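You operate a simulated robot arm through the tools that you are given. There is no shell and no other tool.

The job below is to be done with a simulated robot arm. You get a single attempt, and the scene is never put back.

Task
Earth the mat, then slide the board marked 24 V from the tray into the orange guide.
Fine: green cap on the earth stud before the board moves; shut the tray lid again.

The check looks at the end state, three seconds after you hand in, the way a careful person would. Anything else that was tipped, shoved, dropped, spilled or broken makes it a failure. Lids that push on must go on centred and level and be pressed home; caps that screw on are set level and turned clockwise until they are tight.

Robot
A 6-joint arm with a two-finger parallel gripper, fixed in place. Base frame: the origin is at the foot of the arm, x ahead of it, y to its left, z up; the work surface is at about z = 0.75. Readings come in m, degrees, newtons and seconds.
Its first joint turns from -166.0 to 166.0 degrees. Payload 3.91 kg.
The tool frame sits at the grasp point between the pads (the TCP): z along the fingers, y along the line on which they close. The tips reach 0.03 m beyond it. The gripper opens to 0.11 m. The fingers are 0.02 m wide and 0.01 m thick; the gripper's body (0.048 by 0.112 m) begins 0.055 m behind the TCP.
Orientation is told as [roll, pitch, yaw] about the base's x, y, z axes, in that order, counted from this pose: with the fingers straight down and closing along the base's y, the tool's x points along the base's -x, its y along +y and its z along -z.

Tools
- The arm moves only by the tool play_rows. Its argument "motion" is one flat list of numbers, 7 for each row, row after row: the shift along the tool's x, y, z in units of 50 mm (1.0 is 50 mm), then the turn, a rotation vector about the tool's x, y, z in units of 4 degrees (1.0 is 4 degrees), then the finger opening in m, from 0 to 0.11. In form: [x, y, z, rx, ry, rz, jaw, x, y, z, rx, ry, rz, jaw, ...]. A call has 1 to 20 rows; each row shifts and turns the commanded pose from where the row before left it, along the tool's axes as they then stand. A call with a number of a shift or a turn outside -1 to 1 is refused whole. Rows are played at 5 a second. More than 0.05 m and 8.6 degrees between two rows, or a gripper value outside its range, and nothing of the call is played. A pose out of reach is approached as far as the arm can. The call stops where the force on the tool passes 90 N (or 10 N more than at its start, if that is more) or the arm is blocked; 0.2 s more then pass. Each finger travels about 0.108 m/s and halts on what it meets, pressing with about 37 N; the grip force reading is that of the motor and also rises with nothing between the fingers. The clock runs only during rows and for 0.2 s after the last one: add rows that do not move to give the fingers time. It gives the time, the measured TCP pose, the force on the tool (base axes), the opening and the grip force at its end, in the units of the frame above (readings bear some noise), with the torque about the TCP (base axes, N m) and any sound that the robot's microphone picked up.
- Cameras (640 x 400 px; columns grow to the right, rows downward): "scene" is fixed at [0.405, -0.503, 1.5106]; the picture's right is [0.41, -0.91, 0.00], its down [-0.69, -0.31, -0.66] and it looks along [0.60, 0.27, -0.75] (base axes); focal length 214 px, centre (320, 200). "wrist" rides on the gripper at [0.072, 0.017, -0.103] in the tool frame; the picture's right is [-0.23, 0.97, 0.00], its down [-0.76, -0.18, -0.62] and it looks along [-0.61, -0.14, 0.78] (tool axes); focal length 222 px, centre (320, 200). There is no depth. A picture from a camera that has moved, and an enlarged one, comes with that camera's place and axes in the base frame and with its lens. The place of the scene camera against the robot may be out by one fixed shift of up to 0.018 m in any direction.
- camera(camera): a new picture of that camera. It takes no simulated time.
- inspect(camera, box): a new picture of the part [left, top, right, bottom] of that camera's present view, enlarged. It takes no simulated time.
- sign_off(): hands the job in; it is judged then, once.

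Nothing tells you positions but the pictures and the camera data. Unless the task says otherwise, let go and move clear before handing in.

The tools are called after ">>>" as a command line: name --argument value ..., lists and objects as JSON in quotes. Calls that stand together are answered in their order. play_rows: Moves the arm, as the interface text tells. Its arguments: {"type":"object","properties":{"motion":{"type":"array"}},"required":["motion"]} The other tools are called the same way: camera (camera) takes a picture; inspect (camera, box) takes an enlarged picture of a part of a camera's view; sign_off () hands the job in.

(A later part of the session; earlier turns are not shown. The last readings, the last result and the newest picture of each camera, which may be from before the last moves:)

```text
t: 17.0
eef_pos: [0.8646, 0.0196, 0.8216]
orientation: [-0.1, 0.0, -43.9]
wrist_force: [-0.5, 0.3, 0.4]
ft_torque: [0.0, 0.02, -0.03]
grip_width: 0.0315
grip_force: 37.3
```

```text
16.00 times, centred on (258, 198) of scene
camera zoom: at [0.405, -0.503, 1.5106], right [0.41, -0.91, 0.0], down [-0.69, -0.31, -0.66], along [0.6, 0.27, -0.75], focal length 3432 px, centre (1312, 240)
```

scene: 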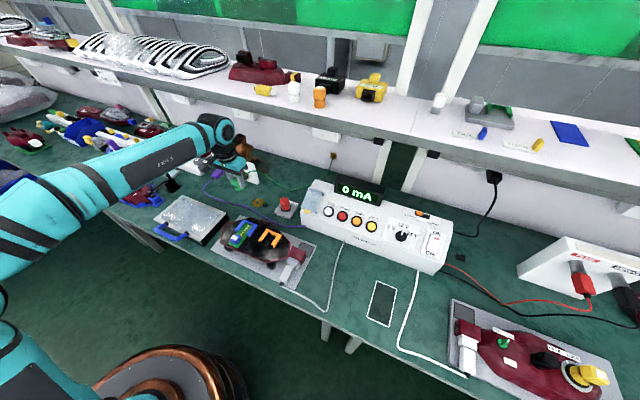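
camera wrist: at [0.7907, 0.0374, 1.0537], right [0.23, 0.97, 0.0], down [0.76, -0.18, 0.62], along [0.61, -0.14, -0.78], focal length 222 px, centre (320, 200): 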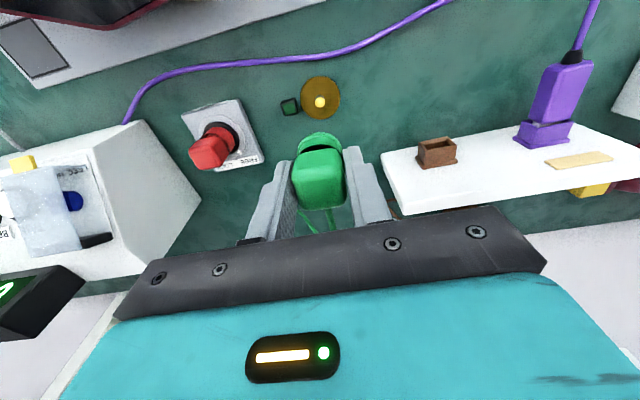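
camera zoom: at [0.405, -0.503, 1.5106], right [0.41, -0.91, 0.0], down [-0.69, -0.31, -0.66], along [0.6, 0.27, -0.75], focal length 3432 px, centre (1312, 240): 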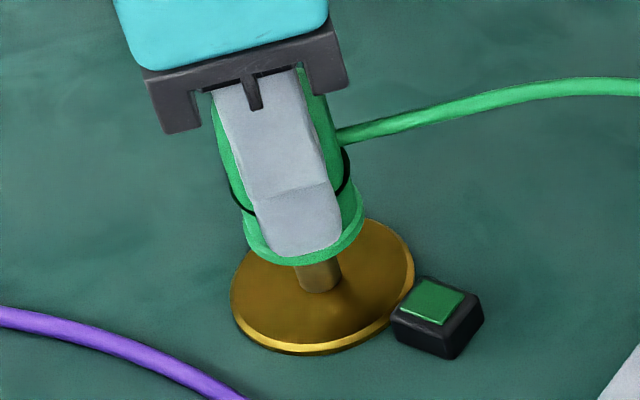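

Now both views agree the cap is centred over the pin. I'll lower slowly onto it, watching the force.

>>> play_rows --motion '[0, 0, 0.08, 0, 0, 0, 0.015, 0, 0, 0.08, 0, 0, 0, 0.015, 0, 0, 0.06, 0, 0, 0, 0.015, 0, 0, 0, 0, 0, 0, 0.015]'

>>> inspect --camera "scene" --box '[246, 190, 270, 205]'

```text
t: 18.0
eef_pos: [0.8647, 0.0194, 0.8112]
orientation: [0.0, -0.1, -44.0]
wrist_force: [-0.2, -0.3, 0.0]
ft_torque: [0.02, 0.01, -0.02]
grip_width: 0.0313
grip_force: 36.9
```

```text
16.00 times, centred on (258, 198) of scene
camera zoom: at [0.405, -0.503, 1.5106], right [0.41, -0.91, 0.0], down [-0.69, -0.31, -0.66], along [0.6, 0.27, -0.75], focal length 3432 px, centre (1312, 240)
```

zoom: 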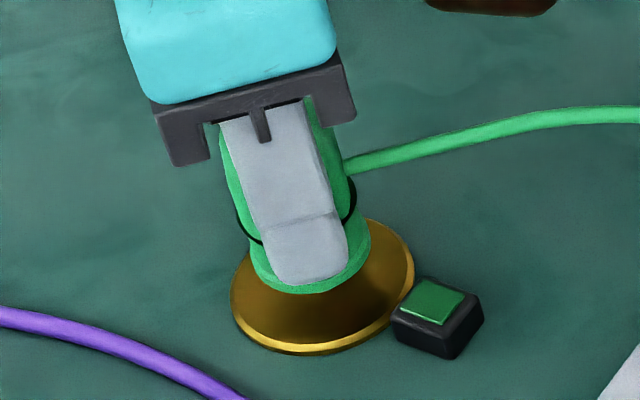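

No contact force yet. Continuing down in small steps.

>>> play_rows --motion '[0, 0, 0.06, 0, 0, 0, 0.015, 0, 0, 0.06, 0, 0, 0, 0.015, 0, 0, 0, 0, 0, 0, 0.015]'

>>> inspect --camera "scene" --box '[246, 190, 270, 205]'

```text
t: 18.8
eef_pos: [0.8649, 0.0179, 0.8067]
orientation: [0.0, -0.1, -44.0]
wrist_force: [0.1, 0.0, -0.5]
ft_torque: [0.02, 0.03, 0.04]
grip_width: 0.0314
grip_force: 37.0
```

```text
16.00 times, centred on (258, 198) of scene
camera zoom: at [0.405, -0.503, 1.5106], right [0.41, -0.91, 0.0], down [-0.69, -0.31, -0.66], along [0.6, 0.27, -0.75], focal length 3432 px, centre (1312, 240)
```

zoom: 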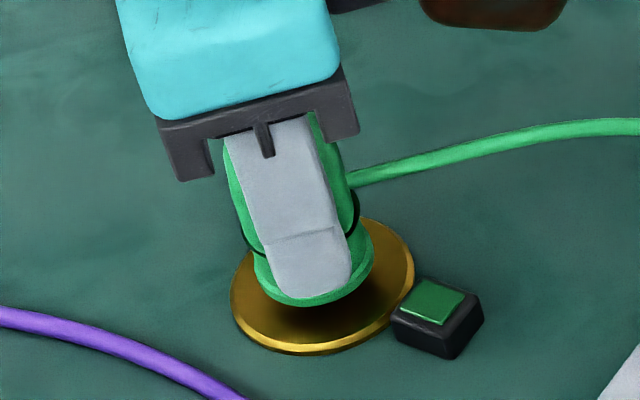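

>>> play_rows --motion '[0, 0, 0.05, 0, 0, 0, 0.015, 0, 0, 0.05, 0, 0, 0, 0.015, 0, 0, 0, 0, 0, 0, 0.015]'

>>> inspect --camera "scene" --box '[246, 190, 270, 205]'

```text
t: 19.6
eef_pos: [0.8647, 0.0201, 0.8014]
orientation: [0.1, -0.1, -44.0]
wrist_force: [3.9, 1.3, 4.2]
ft_torque: [0.0, -0.04, 0.02]
grip_width: 0.0315
grip_force: 36.8
```

```text
16.00 times, centred on (258, 198) of scene
camera zoom: at [0.405, -0.503, 1.5106], right [0.41, -0.91, 0.0], down [-0.69, -0.31, -0.66], along [0.6, 0.27, -0.75], focal length 3432 px, centre (1312, 240)
```

zoom: 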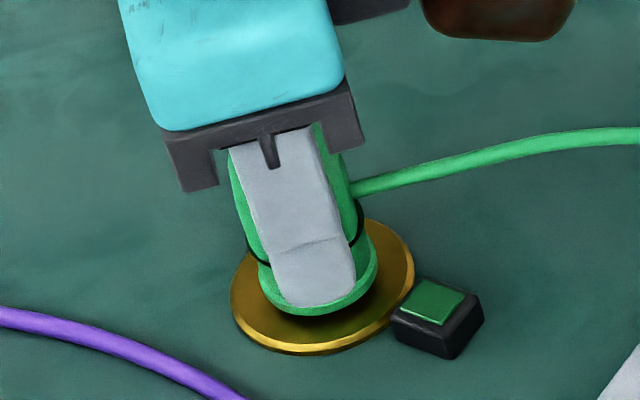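

Light contact with a slight sideways push toward +x, so I'll ease the cap about 0.8 mm that way and keep pressing gently.

>>> play_rows --motion '[-0.007, 0.015, 0, 0, 0, 0, 0.015, 0, 0, 0.03, 0, 0, 0, 0.015, 0, 0, 0, 0, 0, 0, 0.015]'

>>> inspect --camera "scene" --box '[246, 190, 270, 205]'

```text
t: 20.4
eef_pos: [0.865, 0.0199, 0.8]
orientation: [0.0, 0.0, -44.0]
wrist_force: [-2.7, -1.5, 4.0]
ft_torque: [-0.12, 0.15, -0.01]
grip_width: 0.0314
grip_force: 36.7
```

```text
16.00 times, centred on (258, 198) of scene
camera zoom: at [0.405, -0.503, 1.5106], right [0.41, -0.91, 0.0], down [-0.69, -0.31, -0.66], along [0.6, 0.27, -0.75], focal length 3432 px, centre (1312, 240)
```

zoom: 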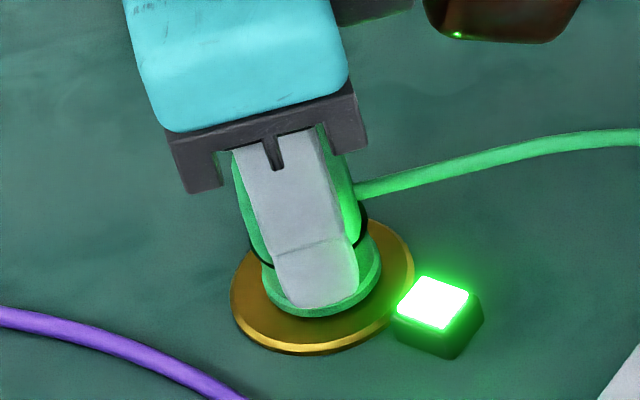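

The earth lamp lit up. I'll centre slightly back and press further until it is firmly home.

>>> play_rows --motion '[0.003, -0.006, 0.02, 0, 0, 0, 0.015, 0, 0, 0.03, 0, 0, 0, 0.015, 0, 0, 0.02, 0, 0, 0, 0.015, 0, 0, 0, 0, 0, 0, 0.015]'

>>> inspect --camera "scene" --box '[246, 190, 270, 205]'

```text
t: 21.4
eef_pos: [0.8668, 0.0204, 0.7985]
orientation: [0.3, -0.2, -44.0]
wrist_force: [9.3, -0.1, 34.6]
ft_torque: [-0.06, -0.24, 0.05]
grip_width: 0.0316
grip_force: 37.3
```

```text
16.00 times, centred on (258, 198) of scene
camera zoom: at [0.405, -0.503, 1.5106], right [0.41, -0.91, 0.0], down [-0.69, -0.31, -0.66], along [0.6, 0.27, -0.75], focal length 3432 px, centre (1312, 240)
```

zoom: 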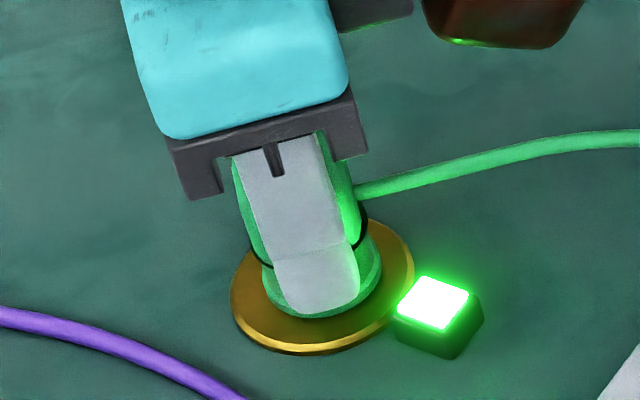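

It is pressed home (35 N, no further travel) and the lamp is lit. I'll unload, open a little, and rise straight up.

>>> play_rows --motion '[0, 0, -0.04, 0, 0, 0, 0.015, 0, 0, 0, 0, 0, 0, 0.042, 0, 0, 0, 0, 0, 0, 0.042, 0, 0, -0.4, 0, 0, 0, 0.042, 0, 0, -0.6, 0, 0, 0, 0.042, 0, 0, -0.8, 0, 0, 0, 0.06, 0, 0, -0.9, 0, 0, 0, 0.08, 0, 0, 0, 0, 0, 0, 0.08]'

>>> inspect --camera "scene" --box '[242, 185, 274, 205]'

>>> camera --camera "wrist"

>>> inspect --camera "wrist" --box '[240, 50, 400, 150]'

```text
t: 23.2
eef_pos: [0.8657, 0.0194, 0.9326]
orientation: [0.0, 0.0, -44.0]
wrist_force: [0.5, -0.4, 0.5]
ft_torque: [0.01, -0.01, 0.0]
grip_width: 0.0799
grip_force: 0.0
```

```text
16.00 times, centred on (258, 195) of scene
camera zoom: at [0.405, -0.503, 1.5106], right [0.41, -0.91, 0.0], down [-0.69, -0.31, -0.66], along [0.6, 0.27, -0.75], focal length 3432 px, centre (1312, 280)
```

zoom: 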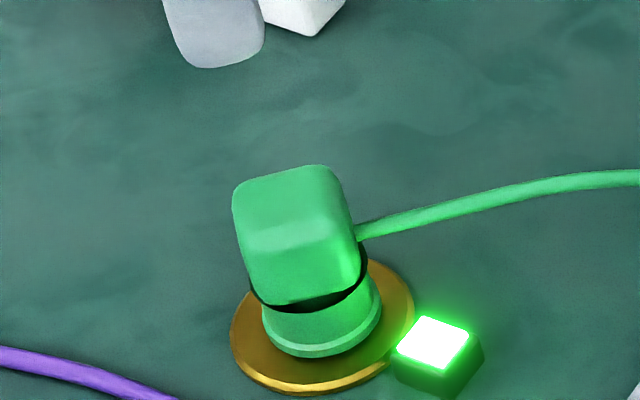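

```text
taken
camera wrist: at [0.8251, 0.0821, 1.0354], right [0.84, 0.54, 0.0], down [0.42, -0.66, 0.62], along [0.34, -0.52, -0.78], focal length 222 px, centre (320, 200)
```

wrist: 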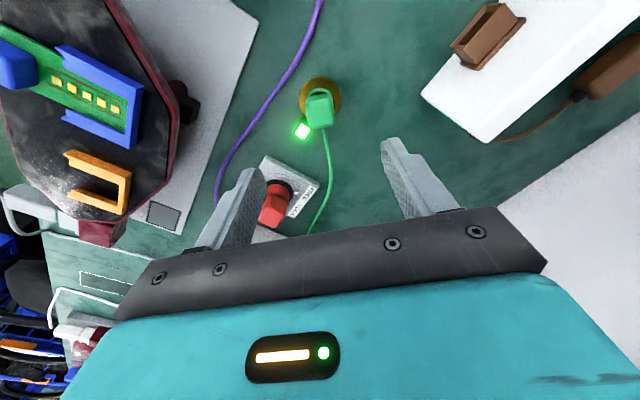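

```text
4.00 times, centred on (320, 100) of wrist
camera zoom: at [0.8251, 0.0821, 1.0354], right [0.84, 0.54, 0.0], down [0.42, -0.66, 0.62], along [0.34, -0.52, -0.78], focal length 888 px, centre (320, 600)
```

zoom: 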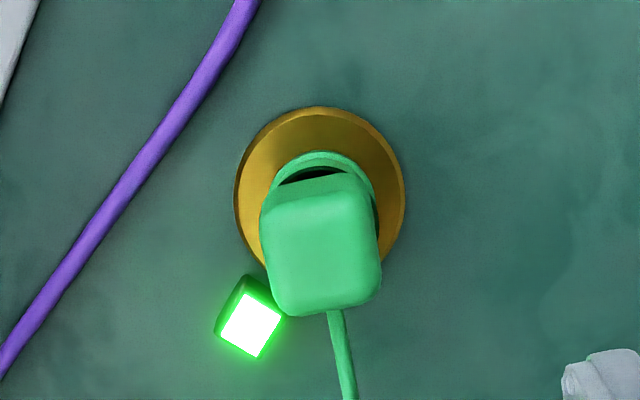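

The cap sits level on the stud with the lamp on. Next I'll turn the tool back, rise, and move over to the tray to examine the lid and handle.

>>> play_rows --motion '[0, 0, -0.12, 0, 0, -1, 0.08, 0, 0, -0.12, 0, 0, -1, 0.08, 0, 0, -0.12, 0, 0, -1, 0.08, 0, 0, -0.12, 0, 0, -1, 0.08, 0, 0, -0.12, 0, 0, -1, 0.08, 0, 0, -0.12, 0, 0, -1, 0.08, 0, 0, -0.12, 0, 0, -1, 0.08, 0, 0, -0.12, 0, 0, -1, 0.08, 0, 0, -0.12, 0, 0, -1, 0.08, 0, 0, -0.12, 0, 0, -1, 0.08, 0, 0, -0.12, 0, 0, -1, 0.08, 0.8, 0.5, 0, 0, 0, 0, 0.08, 0.8, 0.5, 0, 0, 0, 0, 0.08, 0.8, 0.5, 0, 0, 0, 0, 0.08, 0.8, 0.5, 0, 0, 0, 0, 0.08, 0.8, 0.5, 0, 0, 0, 0, 0.08, 0.8, 0.5, 0, 0, 0, 0, 0.08, 0, 0.5, 0, 0, 0, 0, 0.08, 0, 0, 0, 0, 0, 0, 0.08]'

>>> camera --camera "wrist"

>>> camera --camera "scene"

```text
t: 27.2
eef_pos: [0.6253, 0.1967, 0.9981]
orientation: [-0.1, -0.1, 0.0]
wrist_force: [-0.6, -0.3, -0.7]
ft_torque: [-0.01, -0.01, 0.03]
grip_width: 0.0797
grip_force: 0.0
```

```text
taken
camera wrist: at [0.5534, 0.2134, 1.1004], right [0.23, 0.97, 0.0], down [0.76, -0.18, 0.62], along [0.61, -0.14, -0.78], focal length 222 px, centre (320, 200)
```

wrist: 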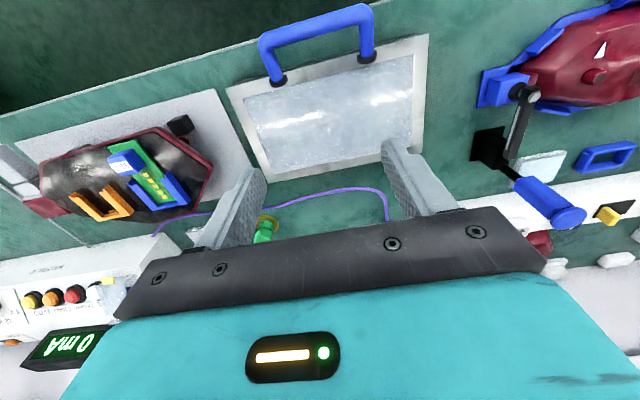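

```text
taken
```

scene: 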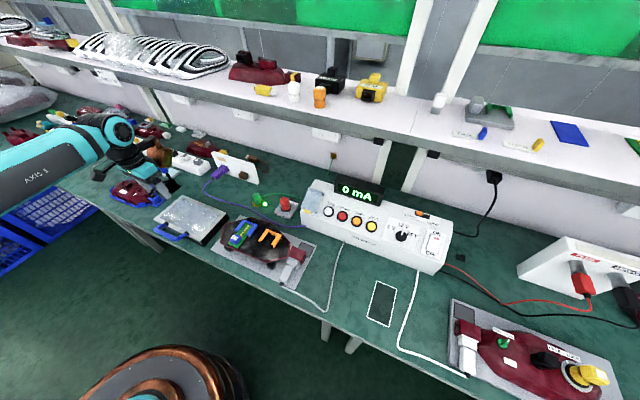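

>>> inspect --camera "wrist" --box '[220, 0, 440, 138]'

>>> inspect --camera "wrist" --box '[240, 0, 400, 100]'

>>> inspect --camera "scene" --box '[140, 180, 236, 250]'

>>> inspect --camera "scene" --box '[200, 210, 312, 280]'

>>> inspect --camera "wrist" --box '[20, 90, 220, 240]'

```text
2.90 times, centred on (330, 69) of wrist
camera zoom: at [0.5534, 0.2134, 1.1004], right [0.23, 0.97, 0.0], down [0.76, -0.18, 0.62], along [0.61, -0.14, -0.78], focal length 644 px, centre (291, 580)
```

zoom: 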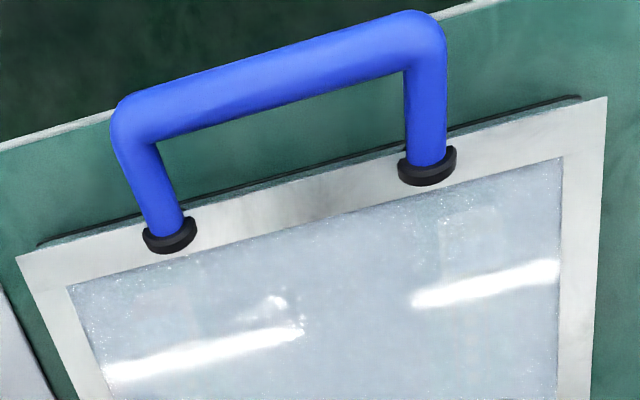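

```text
4.00 times, centred on (320, 50) of wrist
camera zoom: at [0.5534, 0.2134, 1.1004], right [0.23, 0.97, 0.0], down [0.76, -0.18, 0.62], along [0.61, -0.14, -0.78], focal length 888 px, centre (320, 800)
```

zoom: 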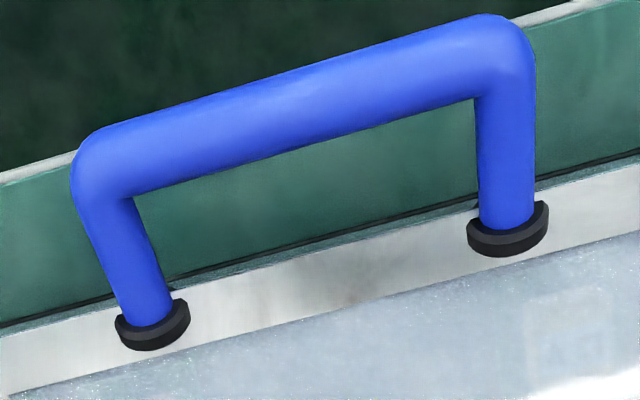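

```text
5.71 times, centred on (188, 215) of scene
camera zoom: at [0.405, -0.503, 1.5106], right [0.41, -0.91, 0.0], down [-0.69, -0.31, -0.66], along [0.6, 0.27, -0.75], focal length 1226 px, centre (1074, 114)
```

zoom: 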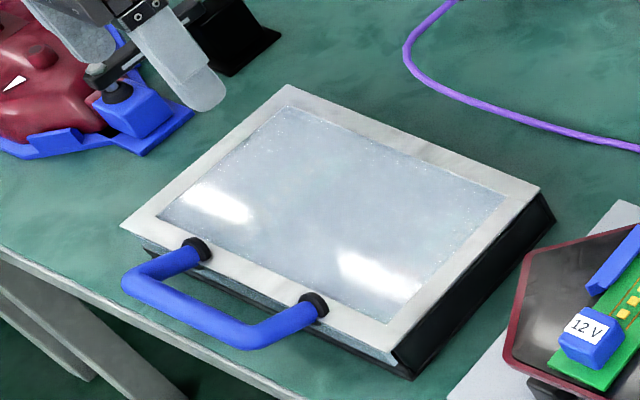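

```text
5.71 times, centred on (256, 245) of scene
camera zoom: at [0.405, -0.503, 1.5106], right [0.41, -0.91, 0.0], down [-0.69, -0.31, -0.66], along [0.6, 0.27, -0.75], focal length 1226 px, centre (686, -57)
```

zoom: 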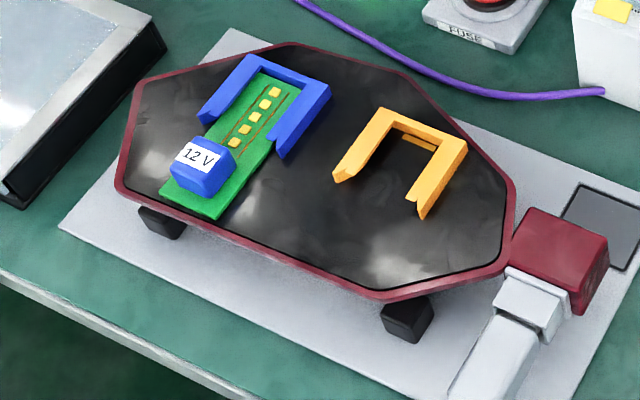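

```text
2.67 times, centred on (120, 165) of wrist
camera zoom: at [0.5534, 0.2134, 1.1004], right [0.23, 0.97, 0.0], down [0.76, -0.18, 0.62], along [0.61, -0.14, -0.78], focal length 592 px, centre (853, 293)
```

zoom: 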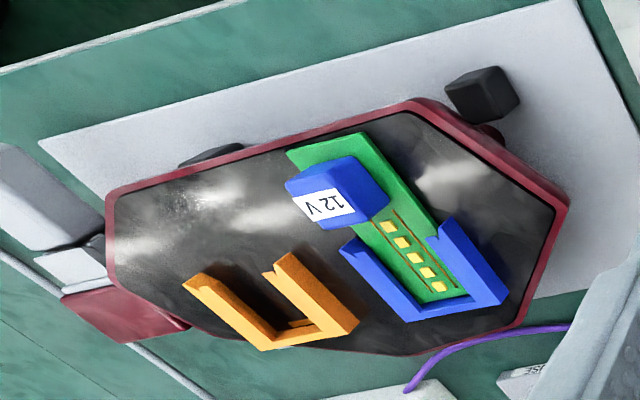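

The lid's blue U-handle projects toward −x: bar near x ≈ 0.555, y 0.149–0.260, with the hinge apparently on the far (+x) edge. I'll lower over the bar to triangulate its height.

>>> play_rows --motion '[0.7, 0.05, 0.65, 0, 0, 0, 0.08, 0.7, 0.05, 0.65, 0, 0, 0, 0.08, 0, 0, 0, 0, 0, 0, 0.08, 0, 0, 0, 0, 0, 0, 0.08]'

>>> camera --camera "wrist"

>>> inspect --camera "wrist" --box '[220, 60, 420, 185]'

>>> inspect --camera "scene" --box '[130, 180, 250, 255]'

```text
t: 28.2
eef_pos: [0.5563, 0.2004, 0.932]
orientation: [0.1, 0.0, 0.0]
wrist_force: [0.4, -0.4, 0.3]
ft_torque: [0.02, 0.02, 0.0]
grip_width: 0.08
grip_force: 0.2
```

```text
taken
camera wrist: at [0.4842, 0.2175, 1.0333], right [0.23, 0.97, 0.0], down [0.76, -0.18, 0.62], along [0.61, -0.14, -0.78], focal length 222 px, centre (320, 200)
```

wrist: 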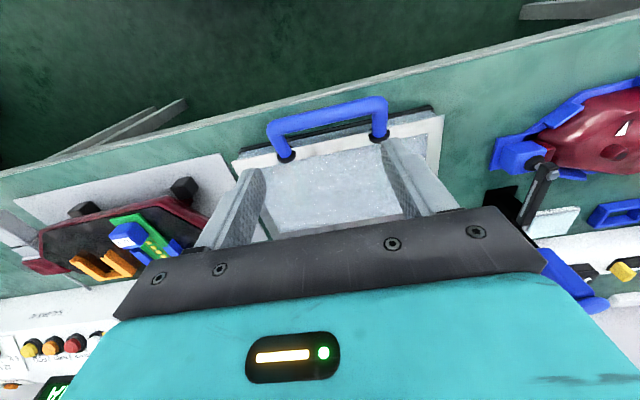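

```text
3.20 times, centred on (320, 122) of wrist
camera zoom: at [0.4842, 0.2175, 1.0333], right [0.23, 0.97, 0.0], down [0.76, -0.18, 0.62], along [0.61, -0.14, -0.78], focal length 711 px, centre (320, 448)
```

zoom: 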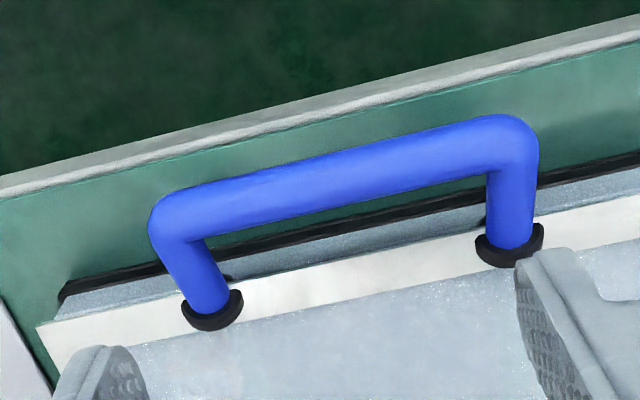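

```text
5.33 times, centred on (190, 218) of scene
camera zoom: at [0.405, -0.503, 1.5106], right [0.41, -0.91, 0.0], down [-0.69, -0.31, -0.66], along [0.6, 0.27, -0.75], focal length 1144 px, centre (1013, 107)
```

zoom: 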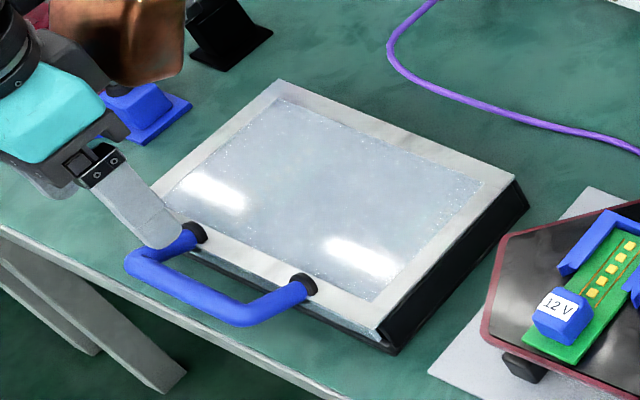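

The bar is a ~14 mm tube at about x = 0.553, z = 0.816, spanning y 0.154–0.259, centre y ≈ 0.207. I'll turn the gripper 90° so the fingers close along x around the bar.

>>> play_rows --motion '[0, 0, 0, 0, 0, -1, 0.05, 0, 0, 0, 0, 0, -1, 0.05, 0, 0, 0, 0, 0, -1, 0.05, 0, 0, 0, 0, 0, -1, 0.05, 0, 0, 0, 0, 0, -1, 0.05, 0, 0, 0, 0, 0, -1, 0.05, 0, 0, 0, 0, 0, -1, 0.05, 0, 0, 0, 0, 0, -1, 0.05, 0, 0, 0, 0, 0, -1, 0.05, 0, 0, 0, 0, 0, -1, 0.05, 0, 0, 0, 0, 0, -1, 0.05, 0, 0, 0, 0, 0, -1, 0.05, 0, 0, 0, 0, 0, -1, 0.05, 0, 0, 0, 0, 0, -1, 0.05, 0, 0, 0, 0, 0, -1, 0.05, 0, 0, 0, 0, 0, -1, 0.05, 0, 0, 0, 0, 0, -1, 0.05, 0, 0, 0, 0, 0, -1, 0.05, 0, 0, 0, 0, 0, -1, 0.05, 0, 0, 0, 0, 0, -1, 0.05]'

>>> play_rows --motion '[0, 0, 0, 0, 0, -1, 0.05, 0, 0, 0, 0, 0, -1, 0.05, 0, 0, 0, 0, 0, -0.5, 0.05, 0, 0, 0, 0, 0, 0, 0.05]'

>>> camera --camera "wrist"

>>> camera --camera "scene"

```text
t: 32.4
eef_pos: [0.5551, 0.2003, 0.9345]
orientation: [0.1, 0.0, 80.1]
wrist_force: [-0.9, -1.0, 0.4]
ft_torque: [-0.04, -0.01, 0.02]
grip_width: 0.0501
grip_force: 0.1
```

```text
t: 33.4
eef_pos: [0.5561, 0.2016, 0.934]
orientation: [0.0, 0.0, 89.9]
wrist_force: [0.1, -0.8, -0.1]
ft_torque: [0.03, -0.02, 0.02]
grip_width: 0.0502
grip_force: 0.0
```

```text
taken
camera wrist: at [0.5386, 0.1279, 1.0363], right [-0.97, 0.23, 0.0], down [0.18, 0.76, 0.62], along [0.14, 0.61, -0.78], focal length 222 px, centre (320, 200)
```

wrist: 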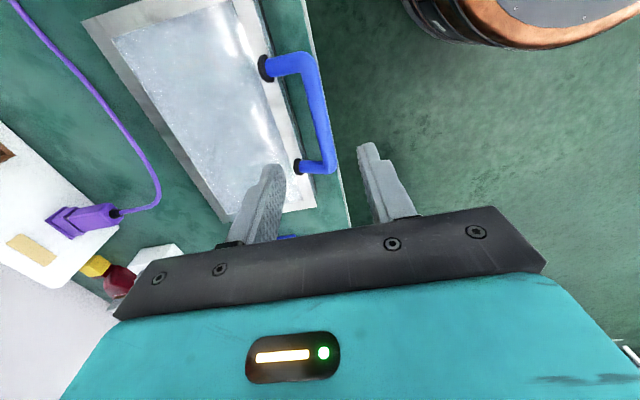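

```text
taken
```

scene: 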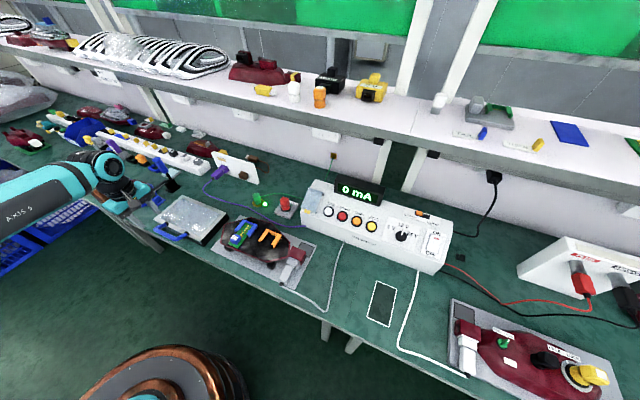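

>>> inspect --camera "wrist" --box '[240, 40, 400, 180]'

```text
2.86 times, centred on (320, 110) of wrist
camera zoom: at [0.5386, 0.1279, 1.0363], right [-0.97, 0.23, 0.0], down [0.18, 0.76, 0.62], along [0.14, 0.61, -0.78], focal length 635 px, centre (320, 457)
```

zoom: 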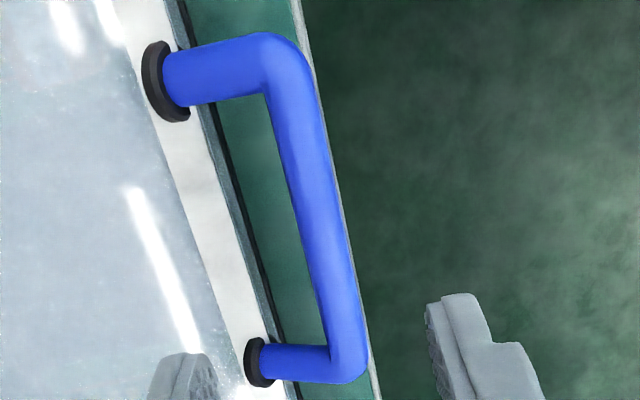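

The bar lines up with the gripper plane at x ≈ 0.555. I'll lower the fingers around it with a 40 mm opening.

>>> play_rows --motion '[-0.045, 0, 0.72, 0, 0, 0, 0.04, -0.045, 0, 0.72, 0, 0, 0, 0.04, -0.045, 0, 0.4, 0, 0, 0, 0.04, 0, 0, 0, 0, 0, 0, 0.04, 0, 0, 0, 0, 0, 0, 0.04]'

>>> camera --camera "wrist"

>>> inspect --camera "scene" --box '[130, 190, 226, 250]'

```text
t: 34.6
eef_pos: [0.5554, 0.2076, 0.8408]
orientation: [0.1, -0.1, 90.0]
wrist_force: [-0.3, 0.2, -0.5]
ft_torque: [0.0, -0.04, -0.01]
grip_width: 0.0402
grip_force: 0.0
```

```text
taken
camera wrist: at [0.5382, 0.1352, 0.9427], right [-0.97, 0.23, 0.0], down [0.18, 0.76, 0.62], along [0.14, 0.61, -0.78], focal length 222 px, centre (320, 200)
```

wrist: 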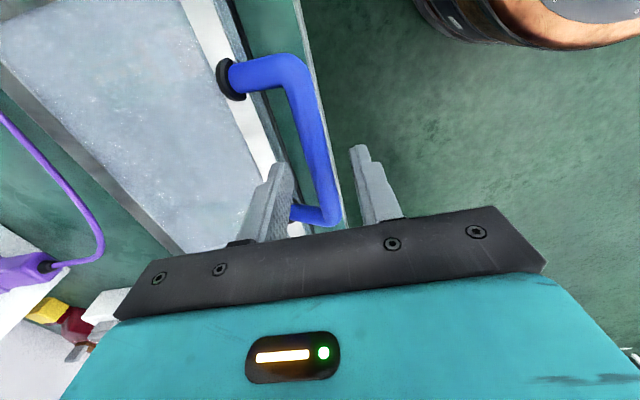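

```text
6.67 times, centred on (178, 220) of scene
camera zoom: at [0.405, -0.503, 1.5106], right [0.41, -0.91, 0.0], down [-0.69, -0.31, -0.66], along [0.6, 0.27, -0.75], focal length 1430 px, centre (1267, 67)
```

zoom: 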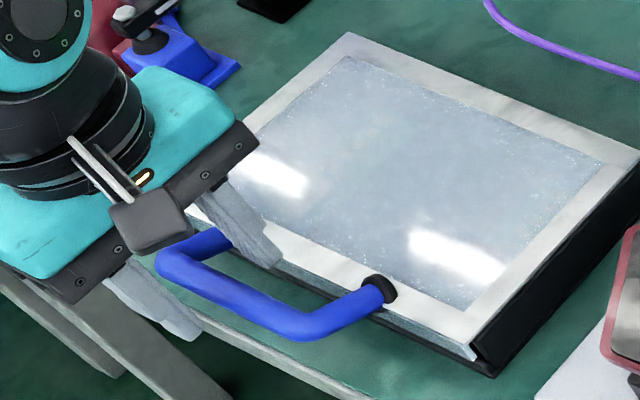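

The fingers straddle the bar. I'll go the last 14 mm and close on it.

>>> play_rows --motion '[0, 0, 0.28, 0, 0, 0, 0.035, 0, 0, 0, 0, 0, 0, 0.025, 0, 0, 0, 0, 0, 0, 0.005, 0, 0, 0, 0, 0, 0, 0.005, 0, 0, 0, 0, 0, 0, 0.005]'

>>> inspect --camera "wrist" --box '[220, 50, 420, 240]'

>>> inspect --camera "scene" --box '[130, 190, 226, 250]'

```text
t: 35.8
eef_pos: [0.5552, 0.2074, 0.8268]
orientation: [-0.2, 0.1, 90.0]
wrist_force: [30.4, 1.7, -3.8]
ft_torque: [0.08, -0.52, 0.35]
grip_width: 0.0151
grip_force: 45.3
```

```text
2.11 times, centred on (320, 145) of wrist
camera zoom: at [0.539, 0.1354, 0.9291], right [-0.97, 0.23, 0.0], down [0.18, 0.76, 0.62], along [0.14, 0.61, -0.78], focal length 468 px, centre (320, 316)
```

zoom: 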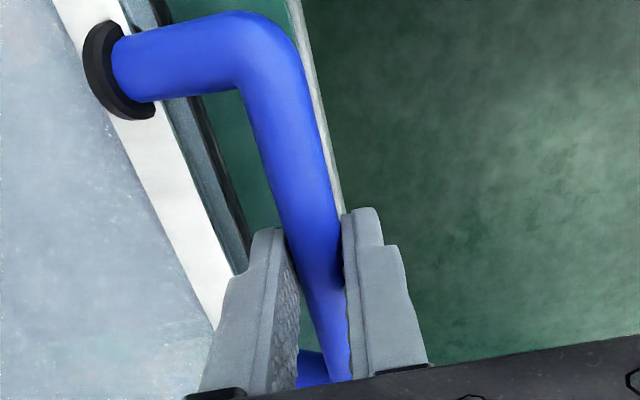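

```text
6.67 times, centred on (178, 220) of scene
camera zoom: at [0.405, -0.503, 1.5106], right [0.41, -0.91, 0.0], down [-0.69, -0.31, -0.66], along [0.6, 0.27, -0.75], focal length 1430 px, centre (1267, 67)
```

zoom: 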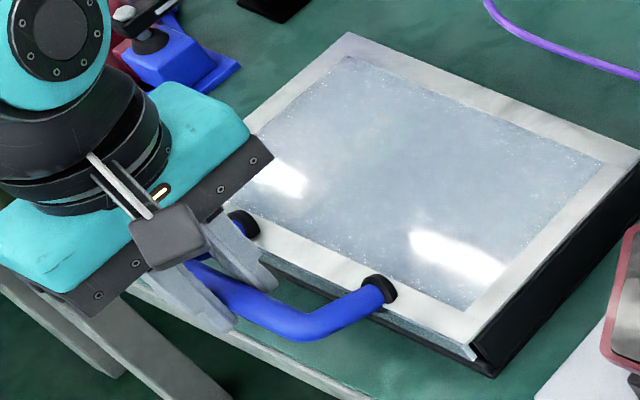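

Gripped at 15 mm, but with a 30 N side load — the bar is slightly toward +x. I'll shift to relieve that first.

>>> play_rows --motion '[0, -0.03, 0, 0, 0, 0, 0.005, 0, 0, 0, 0, 0, 0, 0.005]'

```text
t: 36.4
eef_pos: [0.5562, 0.2079, 0.8274]
orientation: [0.0, 0.0, 90.0]
wrist_force: [14.6, 4.5, -0.9]
ft_torque: [0.26, -0.16, 0.33]
grip_width: 0.0153
grip_force: 44.8
```

>>> play_rows --motion '[0, -0.028, 0, 0, 0, 0, 0.005, 0, 0, 0, 0, 0, 0, 0.005]'

```text
t: 37.0
eef_pos: [0.5565, 0.209, 0.826]
orientation: [0.1, 0.0, 90.0]
wrist_force: [-17.3, 3.7, -0.7]
ft_torque: [0.02, 0.45, 0.27]
grip_width: 0.0156
grip_force: 44.8
```

The balance point is in between; I'll set that and then try the first 10 mm of the opening arc, watching forces.

>>> play_rows --motion '[0, 0.014, 0, 0, 0, 0, 0.005, 0, -0.014, -0.1, 0, 0, 0, 0.005, 0, -0.014, -0.1, 0, 0, 0, 0.005, 0, 0, 0, 0, 0, 0, 0.005]'

>>> inspect --camera "scene" --box '[130, 180, 242, 250]'

```text
t: 38.0
eef_pos: [0.5588, 0.2077, 0.8381]
orientation: [-0.1, 0.1, 90.0]
wrist_force: [-31.5, 4.4, 5.7]
ft_torque: [0.19, 0.55, 0.31]
grip_width: 0.0155
grip_force: 45.3
```

```text
5.71 times, centred on (186, 215) of scene
camera zoom: at [0.405, -0.503, 1.5106], right [0.41, -0.91, 0.0], down [-0.69, -0.31, -0.66], along [0.6, 0.27, -0.75], focal length 1226 px, centre (1086, 114)
```

zoom: 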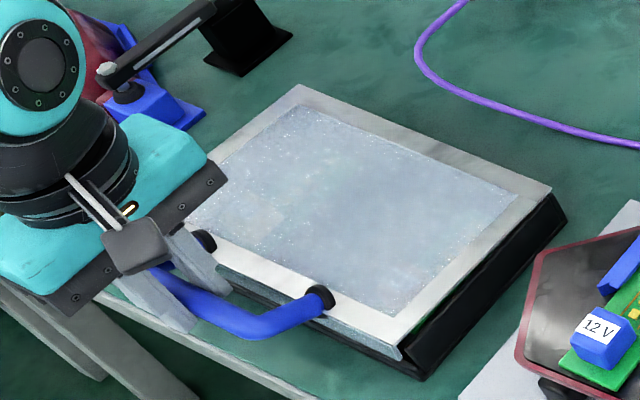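

The lid is lifting and hinges at the far edge as expected. The x-force says the bar starts level with the hinge, so I'll back off x and follow the arc with force checks.

>>> play_rows --motion '[0, 0.028, 0, 0, 0, 0, 0.005, 0, 0, 0, 0, 0, 0, 0.005]'

```text
t: 38.6
eef_pos: [0.5564, 0.2074, 0.8377]
orientation: [-0.1, 0.0, 89.9]
wrist_force: [-12.6, 11.6, 0.9]
ft_torque: [0.31, 0.16, 0.31]
grip_width: 0.0154
grip_force: 45.0
```

>>> play_rows --motion '[0, -0.006, -0.2, 0, 0, 0, 0.005, 0, -0.028, -0.2, 0, 0, 0, 0.005, 0, -0.038, -0.2, 0, 0, 0, 0.005, 0, 0, 0, 0, 0, 0, 0.005]'

>>> inspect --camera "scene" --box '[130, 180, 242, 250]'

```text
t: 39.5
eef_pos: [0.565, 0.2068, 0.8655]
orientation: [-0.3, 0.0, 90.0]
wrist_force: [74.7, 5.8, -26.0]
ft_torque: [0.29, -1.12, 0.36]
grip_width: 0.0154
grip_force: 45.8
stopped in row 4: the force on the tool passed its limit at 93 N (the readings are from after the stop); the commanded pose is now the measured one
```

```text
5.71 times, centred on (186, 215) of scene
camera zoom: at [0.405, -0.503, 1.5106], right [0.41, -0.91, 0.0], down [-0.69, -0.31, -0.66], along [0.6, 0.27, -0.75], focal length 1226 px, centre (1086, 114)
```

zoom: 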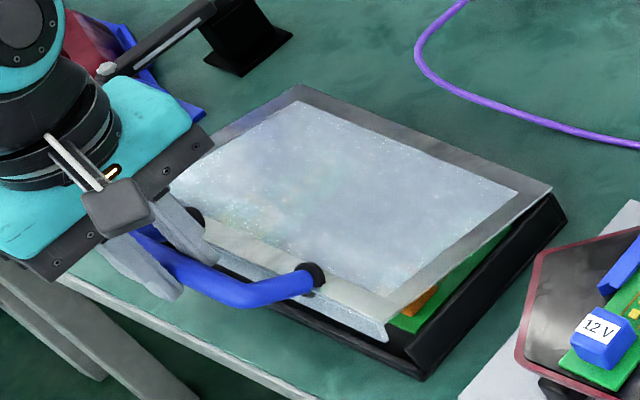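

The x-load grew to 75 N, so the arc needs more +x than I modelled. I'll relieve it.

>>> play_rows --motion '[0, -0.03, 0, 0, 0, 0, 0.005, 0, 0, 0, 0, 0, 0, 0.005]'

```text
t: 40.1
eef_pos: [0.565, 0.2073, 0.866]
orientation: [-0.1, 0.0, 90.1]
wrist_force: [70.9, -8.2, -26.9]
ft_torque: [-0.36, -1.04, 0.24]
grip_width: 0.0158
grip_force: 44.6
```

>>> play_rows --motion '[0, -0.05, 0, 0, 0, 0, 0.005, 0, 0, 0, 0, 0, 0, 0.005]'

```text
t: 40.7
eef_pos: [0.5641, 0.2067, 0.8652]
orientation: [-0.2, 0.0, 90.0]
wrist_force: [42.5, -6.6, -18.1]
ft_torque: [-0.4, -0.51, 0.23]
grip_width: 0.0149
grip_force: 45.1
```

>>> play_rows --motion '[0, -0.05, 0, 0, 0, 0, 0.005, 0, 0, 0, 0, 0, 0, 0.005]'

```text
t: 41.3
eef_pos: [0.5664, 0.2076, 0.8684]
orientation: [-0.2, 0.0, 90.1]
wrist_force: [-12.9, -1.4, 1.0]
ft_torque: [-0.38, 0.44, 0.27]
grip_width: 0.0153
grip_force: 44.7
```

Now I have the arc: hinge near (0.740, 0.793), radius ≈ 0.185, lid at about 13° open. I'll follow it in 3° steps and check.

>>> play_rows --motion '[0, -0.058, -0.18, 0, 0, 0, 0.005, 0, -0.08, -0.176, 0, 0, 0, 0.005, 0, -0.088, -0.172, 0, 0, 0, 0.005, 0, 0, 0, 0, 0, 0, 0.005]'

>>> inspect --camera "scene" --box '[130, 170, 242, 250]'

```text
t: 42.3
eef_pos: [0.5774, 0.2064, 0.8946]
orientation: [-0.4, 0.1, 89.9]
wrist_force: [-32.8, -12.0, 16.4]
ft_torque: [-0.59, 0.74, 0.24]
grip_width: 0.0154
grip_force: 44.9
```

```text
5.00 times, centred on (186, 210) of scene
camera zoom: at [0.405, -0.503, 1.5106], right [0.41, -0.91, 0.0], down [-0.69, -0.31, -0.66], along [0.6, 0.27, -0.75], focal length 1072 px, centre (990, 150)
```

zoom: 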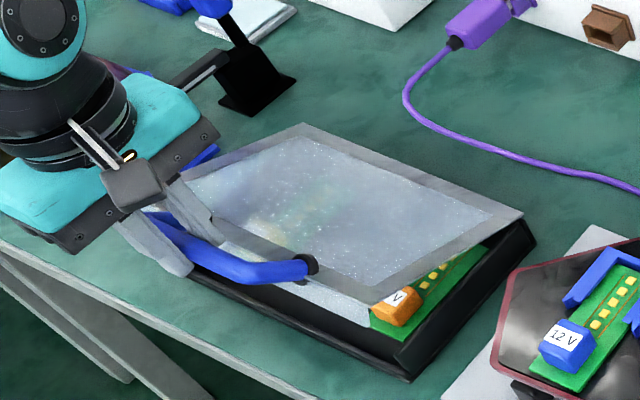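

>>> play_rows --motion '[0, -0.068, -0.184, 0, 0, 0, 0.005, 0, -0.106, -0.162, 0, 0, 0, 0.005, 0, -0.114, -0.156, 0, 0, 0, 0.005, 0, 0, 0, 0, 0, 0, 0.005]'

>>> inspect --camera "scene" --box '[130, 170, 242, 250]'

```text
t: 43.3
eef_pos: [0.5935, 0.2073, 0.9192]
orientation: [-0.3, 0.0, 90.0]
wrist_force: [-4.5, -2.5, 3.3]
ft_torque: [0.22, 0.02, 0.18]
grip_width: 0.0157
grip_force: 45.5
```

```text
5.00 times, centred on (186, 210) of scene
camera zoom: at [0.405, -0.503, 1.5106], right [0.41, -0.91, 0.0], down [-0.69, -0.31, -0.66], along [0.6, 0.27, -0.75], focal length 1072 px, centre (990, 150)
```

zoom: 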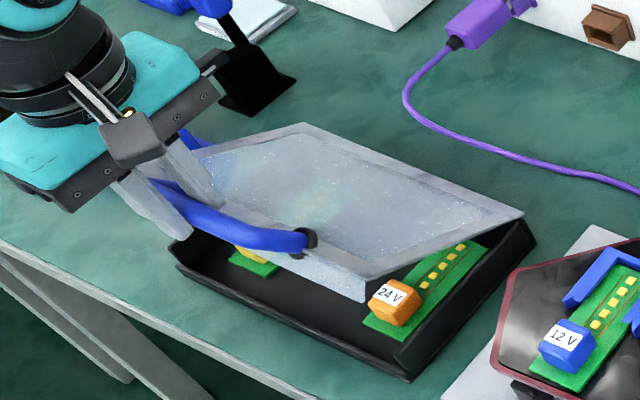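

Forces are now small and the 24 V board (orange block) is visible at the −y end of the tray. Continuing the opening arc.

>>> play_rows --motion '[0, -0.124, -0.15, 0, 0, 0, 0.005, 0, -0.128, -0.144, 0, 0, 0, 0.005, 0, -0.138, -0.136, 0, 0, 0, 0.005, 0, -0.144, -0.13, 0, 0, 0, 0.005, 0, 0, 0, 0, 0, 0, 0.005]'

```text
t: 44.5
eef_pos: [0.6209, 0.208, 0.9478]
orientation: [-0.3, 0.0, 90.1]
wrist_force: [-3.4, 9.6, 2.6]
ft_torque: [0.33, 0.08, 0.06]
grip_width: 0.0154
grip_force: 44.7
```

>>> play_rows --motion '[0, -0.152, -0.122, 0, 0, 0, 0.005, 0, -0.158, -0.112, 0, 0, 0, 0.005, 0, -0.162, -0.106, 0, 0, 0, 0.005, 0, -0.168, -0.096, 0, 0, 0, 0.005, 0, -0.172, -0.088, 0, 0, 0, 0.005, 0, 0, 0, 0, 0, 0, 0.005]'

>>> inspect --camera "scene" --box '[130, 150, 242, 250]'

```text
t: 45.9
eef_pos: [0.6597, 0.2075, 0.9735]
orientation: [-0.2, 0.0, 90.0]
wrist_force: [0.6, 4.2, -3.0]
ft_torque: [-0.42, 0.04, 0.04]
grip_width: 0.0154
grip_force: 45.4
```

```text
4.00 times, centred on (186, 200) of scene
camera zoom: at [0.405, -0.503, 1.5106], right [0.41, -0.91, 0.0], down [-0.69, -0.31, -0.66], along [0.6, 0.27, -0.75], focal length 858 px, centre (856, 200)
```

zoom: 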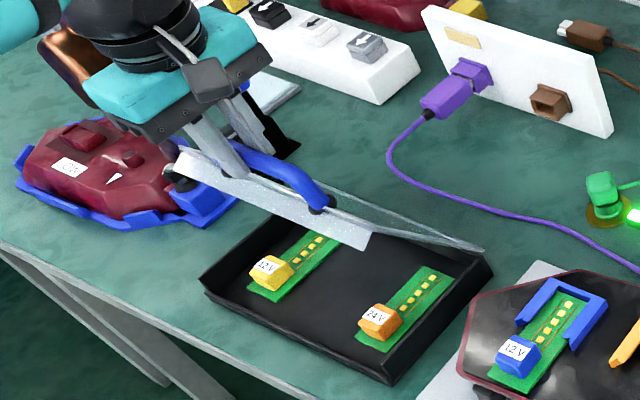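

Both boards are visible: yellow "12 V" on the left and orange "24 V" on the right. Continuing to open past vertical.

>>> play_rows --motion '[0, -0.178, -0.078, 0, 0, 0, 0.005, 0, -0.182, -0.068, 0, 0, 0, 0.005, 0, -0.184, -0.06, 0, 0, 0, 0.005, 0, -0.188, -0.048, 0, 0, 0, 0.005, 0, -0.188, -0.04, 0, 0, 0, 0.005, 0, -0.192, -0.03, 0, 0, 0, 0.005, 0, 0, 0, 0, 0, 0, 0.005]'

>>> inspect --camera "scene" --box '[130, 150, 242, 250]'

```text
t: 47.5
eef_pos: [0.7157, 0.2058, 0.9908]
orientation: [-0.2, 0.0, 90.0]
wrist_force: [-0.7, 2.1, 6.2]
ft_torque: [0.28, -0.1, -0.08]
grip_width: 0.0154
grip_force: 45.6
```

```text
4.00 times, centred on (186, 200) of scene
camera zoom: at [0.405, -0.503, 1.5106], right [0.41, -0.91, 0.0], down [-0.69, -0.31, -0.66], along [0.6, 0.27, -0.75], focal length 858 px, centre (856, 200)
```

zoom: 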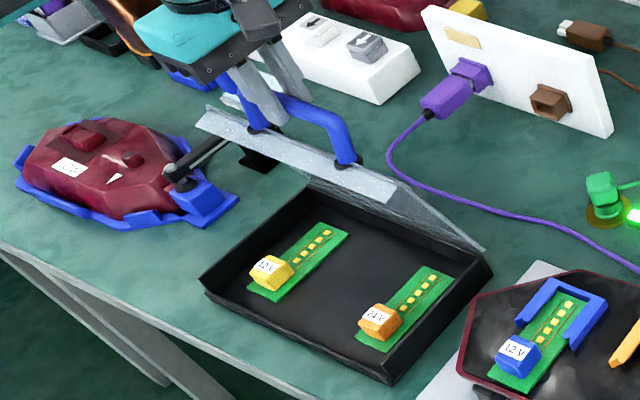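

>>> play_rows --motion '[0, -0.192, -0.02, 0, 0, 0, 0.005, 0, -0.194, -0.01, 0, 0, 0, 0.005, 0, -0.194, 0.002, 0, 0, 0, 0.005, 0, -0.194, 0.01, 0, 0, 0, 0.005, 0, 0, 0, 0, 0, 0, 0.005]'

>>> play_rows --motion '[0, -0.192, 0.022, 0, 0, 0, 0.005, 0, -0.192, 0.03, 0, 0, 0, 0.005, 0, 0, 0, 0, 0, 0, 0.005]'

>>> inspect --camera "scene" --box '[130, 150, 242, 250]'

```text
t: 48.7
eef_pos: [0.7534, 0.2068, 0.9906]
orientation: [-0.2, 0.0, 90.0]
wrist_force: [0.4, 7.0, -1.5]
ft_torque: [0.22, -0.02, -0.13]
grip_width: 0.0152
grip_force: 44.7
```

```text
t: 49.5
eef_pos: [0.7739, 0.2066, 0.9882]
orientation: [-0.3, -0.1, 90.0]
wrist_force: [0.5, 10.3, -1.1]
ft_torque: [0.26, -0.13, -0.22]
grip_width: 0.0154
grip_force: 45.0
```

```text
4.00 times, centred on (186, 200) of scene
camera zoom: at [0.405, -0.503, 1.5106], right [0.41, -0.91, 0.0], down [-0.69, -0.31, -0.66], along [0.6, 0.27, -0.75], focal length 858 px, centre (856, 200)
```

zoom: 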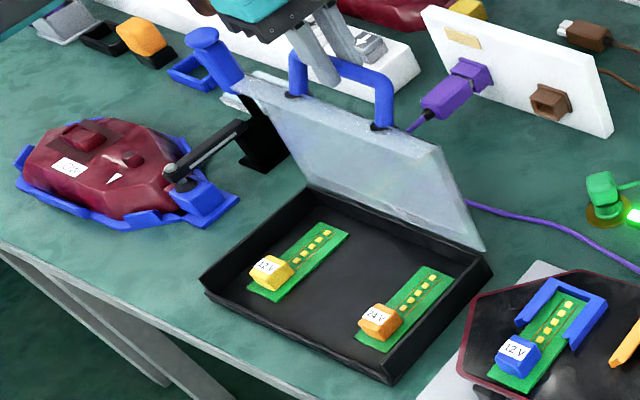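

The lid is just past vertical. I'll continue gently to find its rest stop.

>>> play_rows --motion '[0, -0.188, 0.042, 0, 0, 0, 0.005, 0, -0.188, 0.05, 0, 0, 0, 0.005, 0, 0, 0, 0, 0, 0, 0.005]'

```text
t: 50.3
eef_pos: [0.789, 0.2074, 0.9857]
orientation: [-0.4, 0.0, 90.0]
wrist_force: [-48.3, 8.6, -5.6]
ft_torque: [-0.19, 0.2, -0.17]
grip_width: 0.0356
grip_force: 31.8
```

The lid reached its stop (the finger was pushed open a little). I'll back off a few millimetres and open the fingers slowly to see whether the lid stays.

>>> play_rows --motion '[0, 0.08, 0, 0, 0, 0, 0.03, 0, 0.04, 0, 0, 0, 0, 0.035, 0, 0, 0, 0, 0, 0, 0.04, 0, 0, 0, 0, 0, 0, 0.04]'

>>> inspect --camera "scene" --box '[146, 140, 242, 200]'

>>> camera --camera "wrist"

```text
t: 51.3
eef_pos: [0.7866, 0.2066, 0.9831]
orientation: [-0.3, 0.1, 90.0]
wrist_force: [-0.4, -0.2, -0.1]
ft_torque: [-0.03, 0.01, -0.01]
grip_width: 0.04
grip_force: 0.1
```

```text
6.67 times, centred on (194, 170) of scene
camera zoom: at [0.405, -0.503, 1.5106], right [0.41, -0.91, 0.0], down [-0.69, -0.31, -0.66], along [0.6, 0.27, -0.75], focal length 1430 px, centre (1160, 400)
```

zoom: 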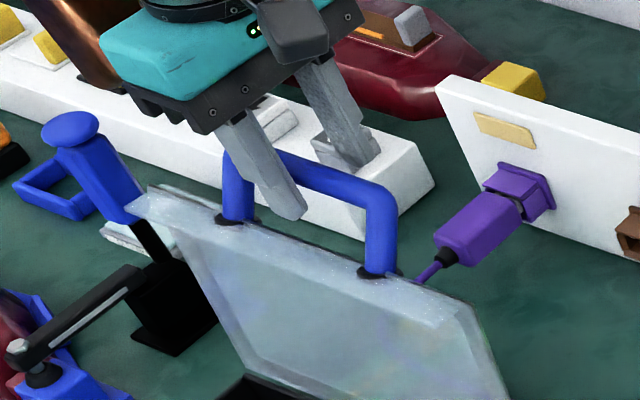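

```text
taken
camera wrist: at [0.769, 0.1338, 1.0851], right [-0.97, 0.23, 0.0], down [0.17, 0.76, 0.62], along [0.14, 0.61, -0.78], focal length 222 px, centre (320, 200)
```

wrist: 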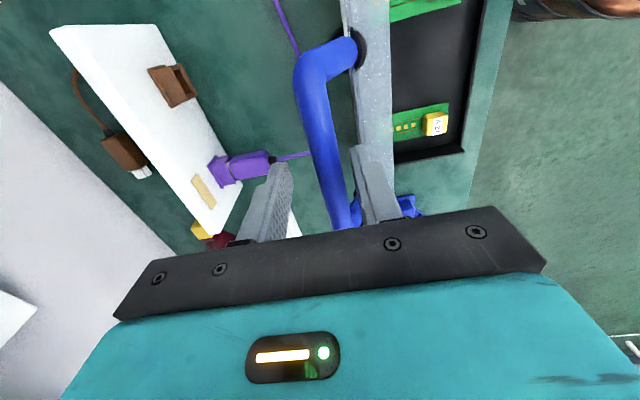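

No load on the tool: the lid stands open by itself. I'll rise straight out and confirm it stays.

>>> play_rows --motion '[0, 0, -0.3, 0, 0, 0, 0.045, 0, 0, -0.6, 0, 0, 0, 0.05, 0, 0, -0.8, 0, 0, 0, 0.05, 0, 0, 0, 0, 0, 0, 0.05, 0, 0, 0, 0, 0, 0, 0.05]'

>>> camera --camera "scene"

>>> inspect --camera "scene" --box '[140, 150, 300, 270]'

```text
t: 52.5
eef_pos: [0.7867, 0.2062, 1.0681]
orientation: [-0.2, -0.1, 90.0]
wrist_force: [-0.6, -0.3, -0.4]
ft_torque: [-0.03, -0.01, -0.02]
grip_width: 0.0499
grip_force: 0.0
```

```text
taken
```

scene: 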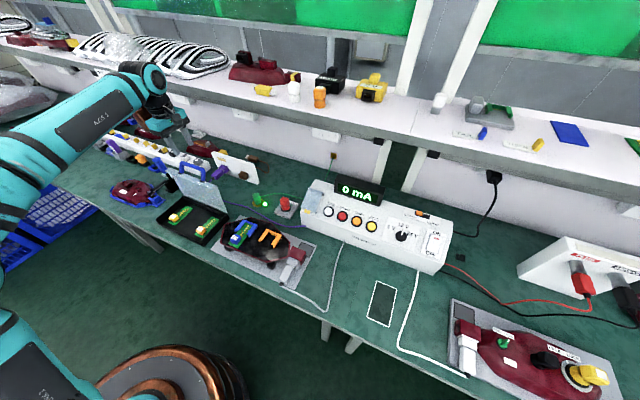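

```text
3.33 times, centred on (220, 210) of scene
camera zoom: at [0.405, -0.503, 1.5106], right [0.41, -0.91, 0.0], down [-0.69, -0.31, -0.66], along [0.6, 0.27, -0.75], focal length 715 px, centre (653, 167)
```

zoom: 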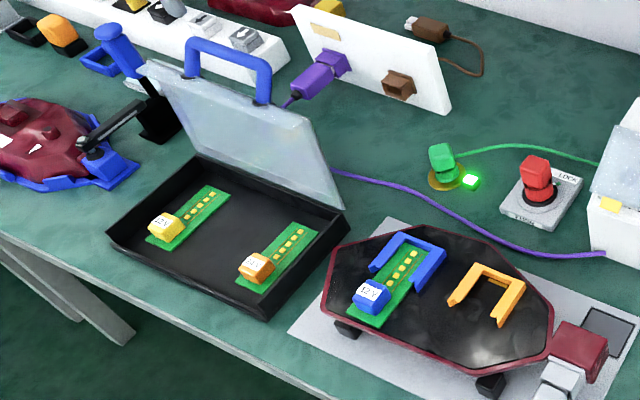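

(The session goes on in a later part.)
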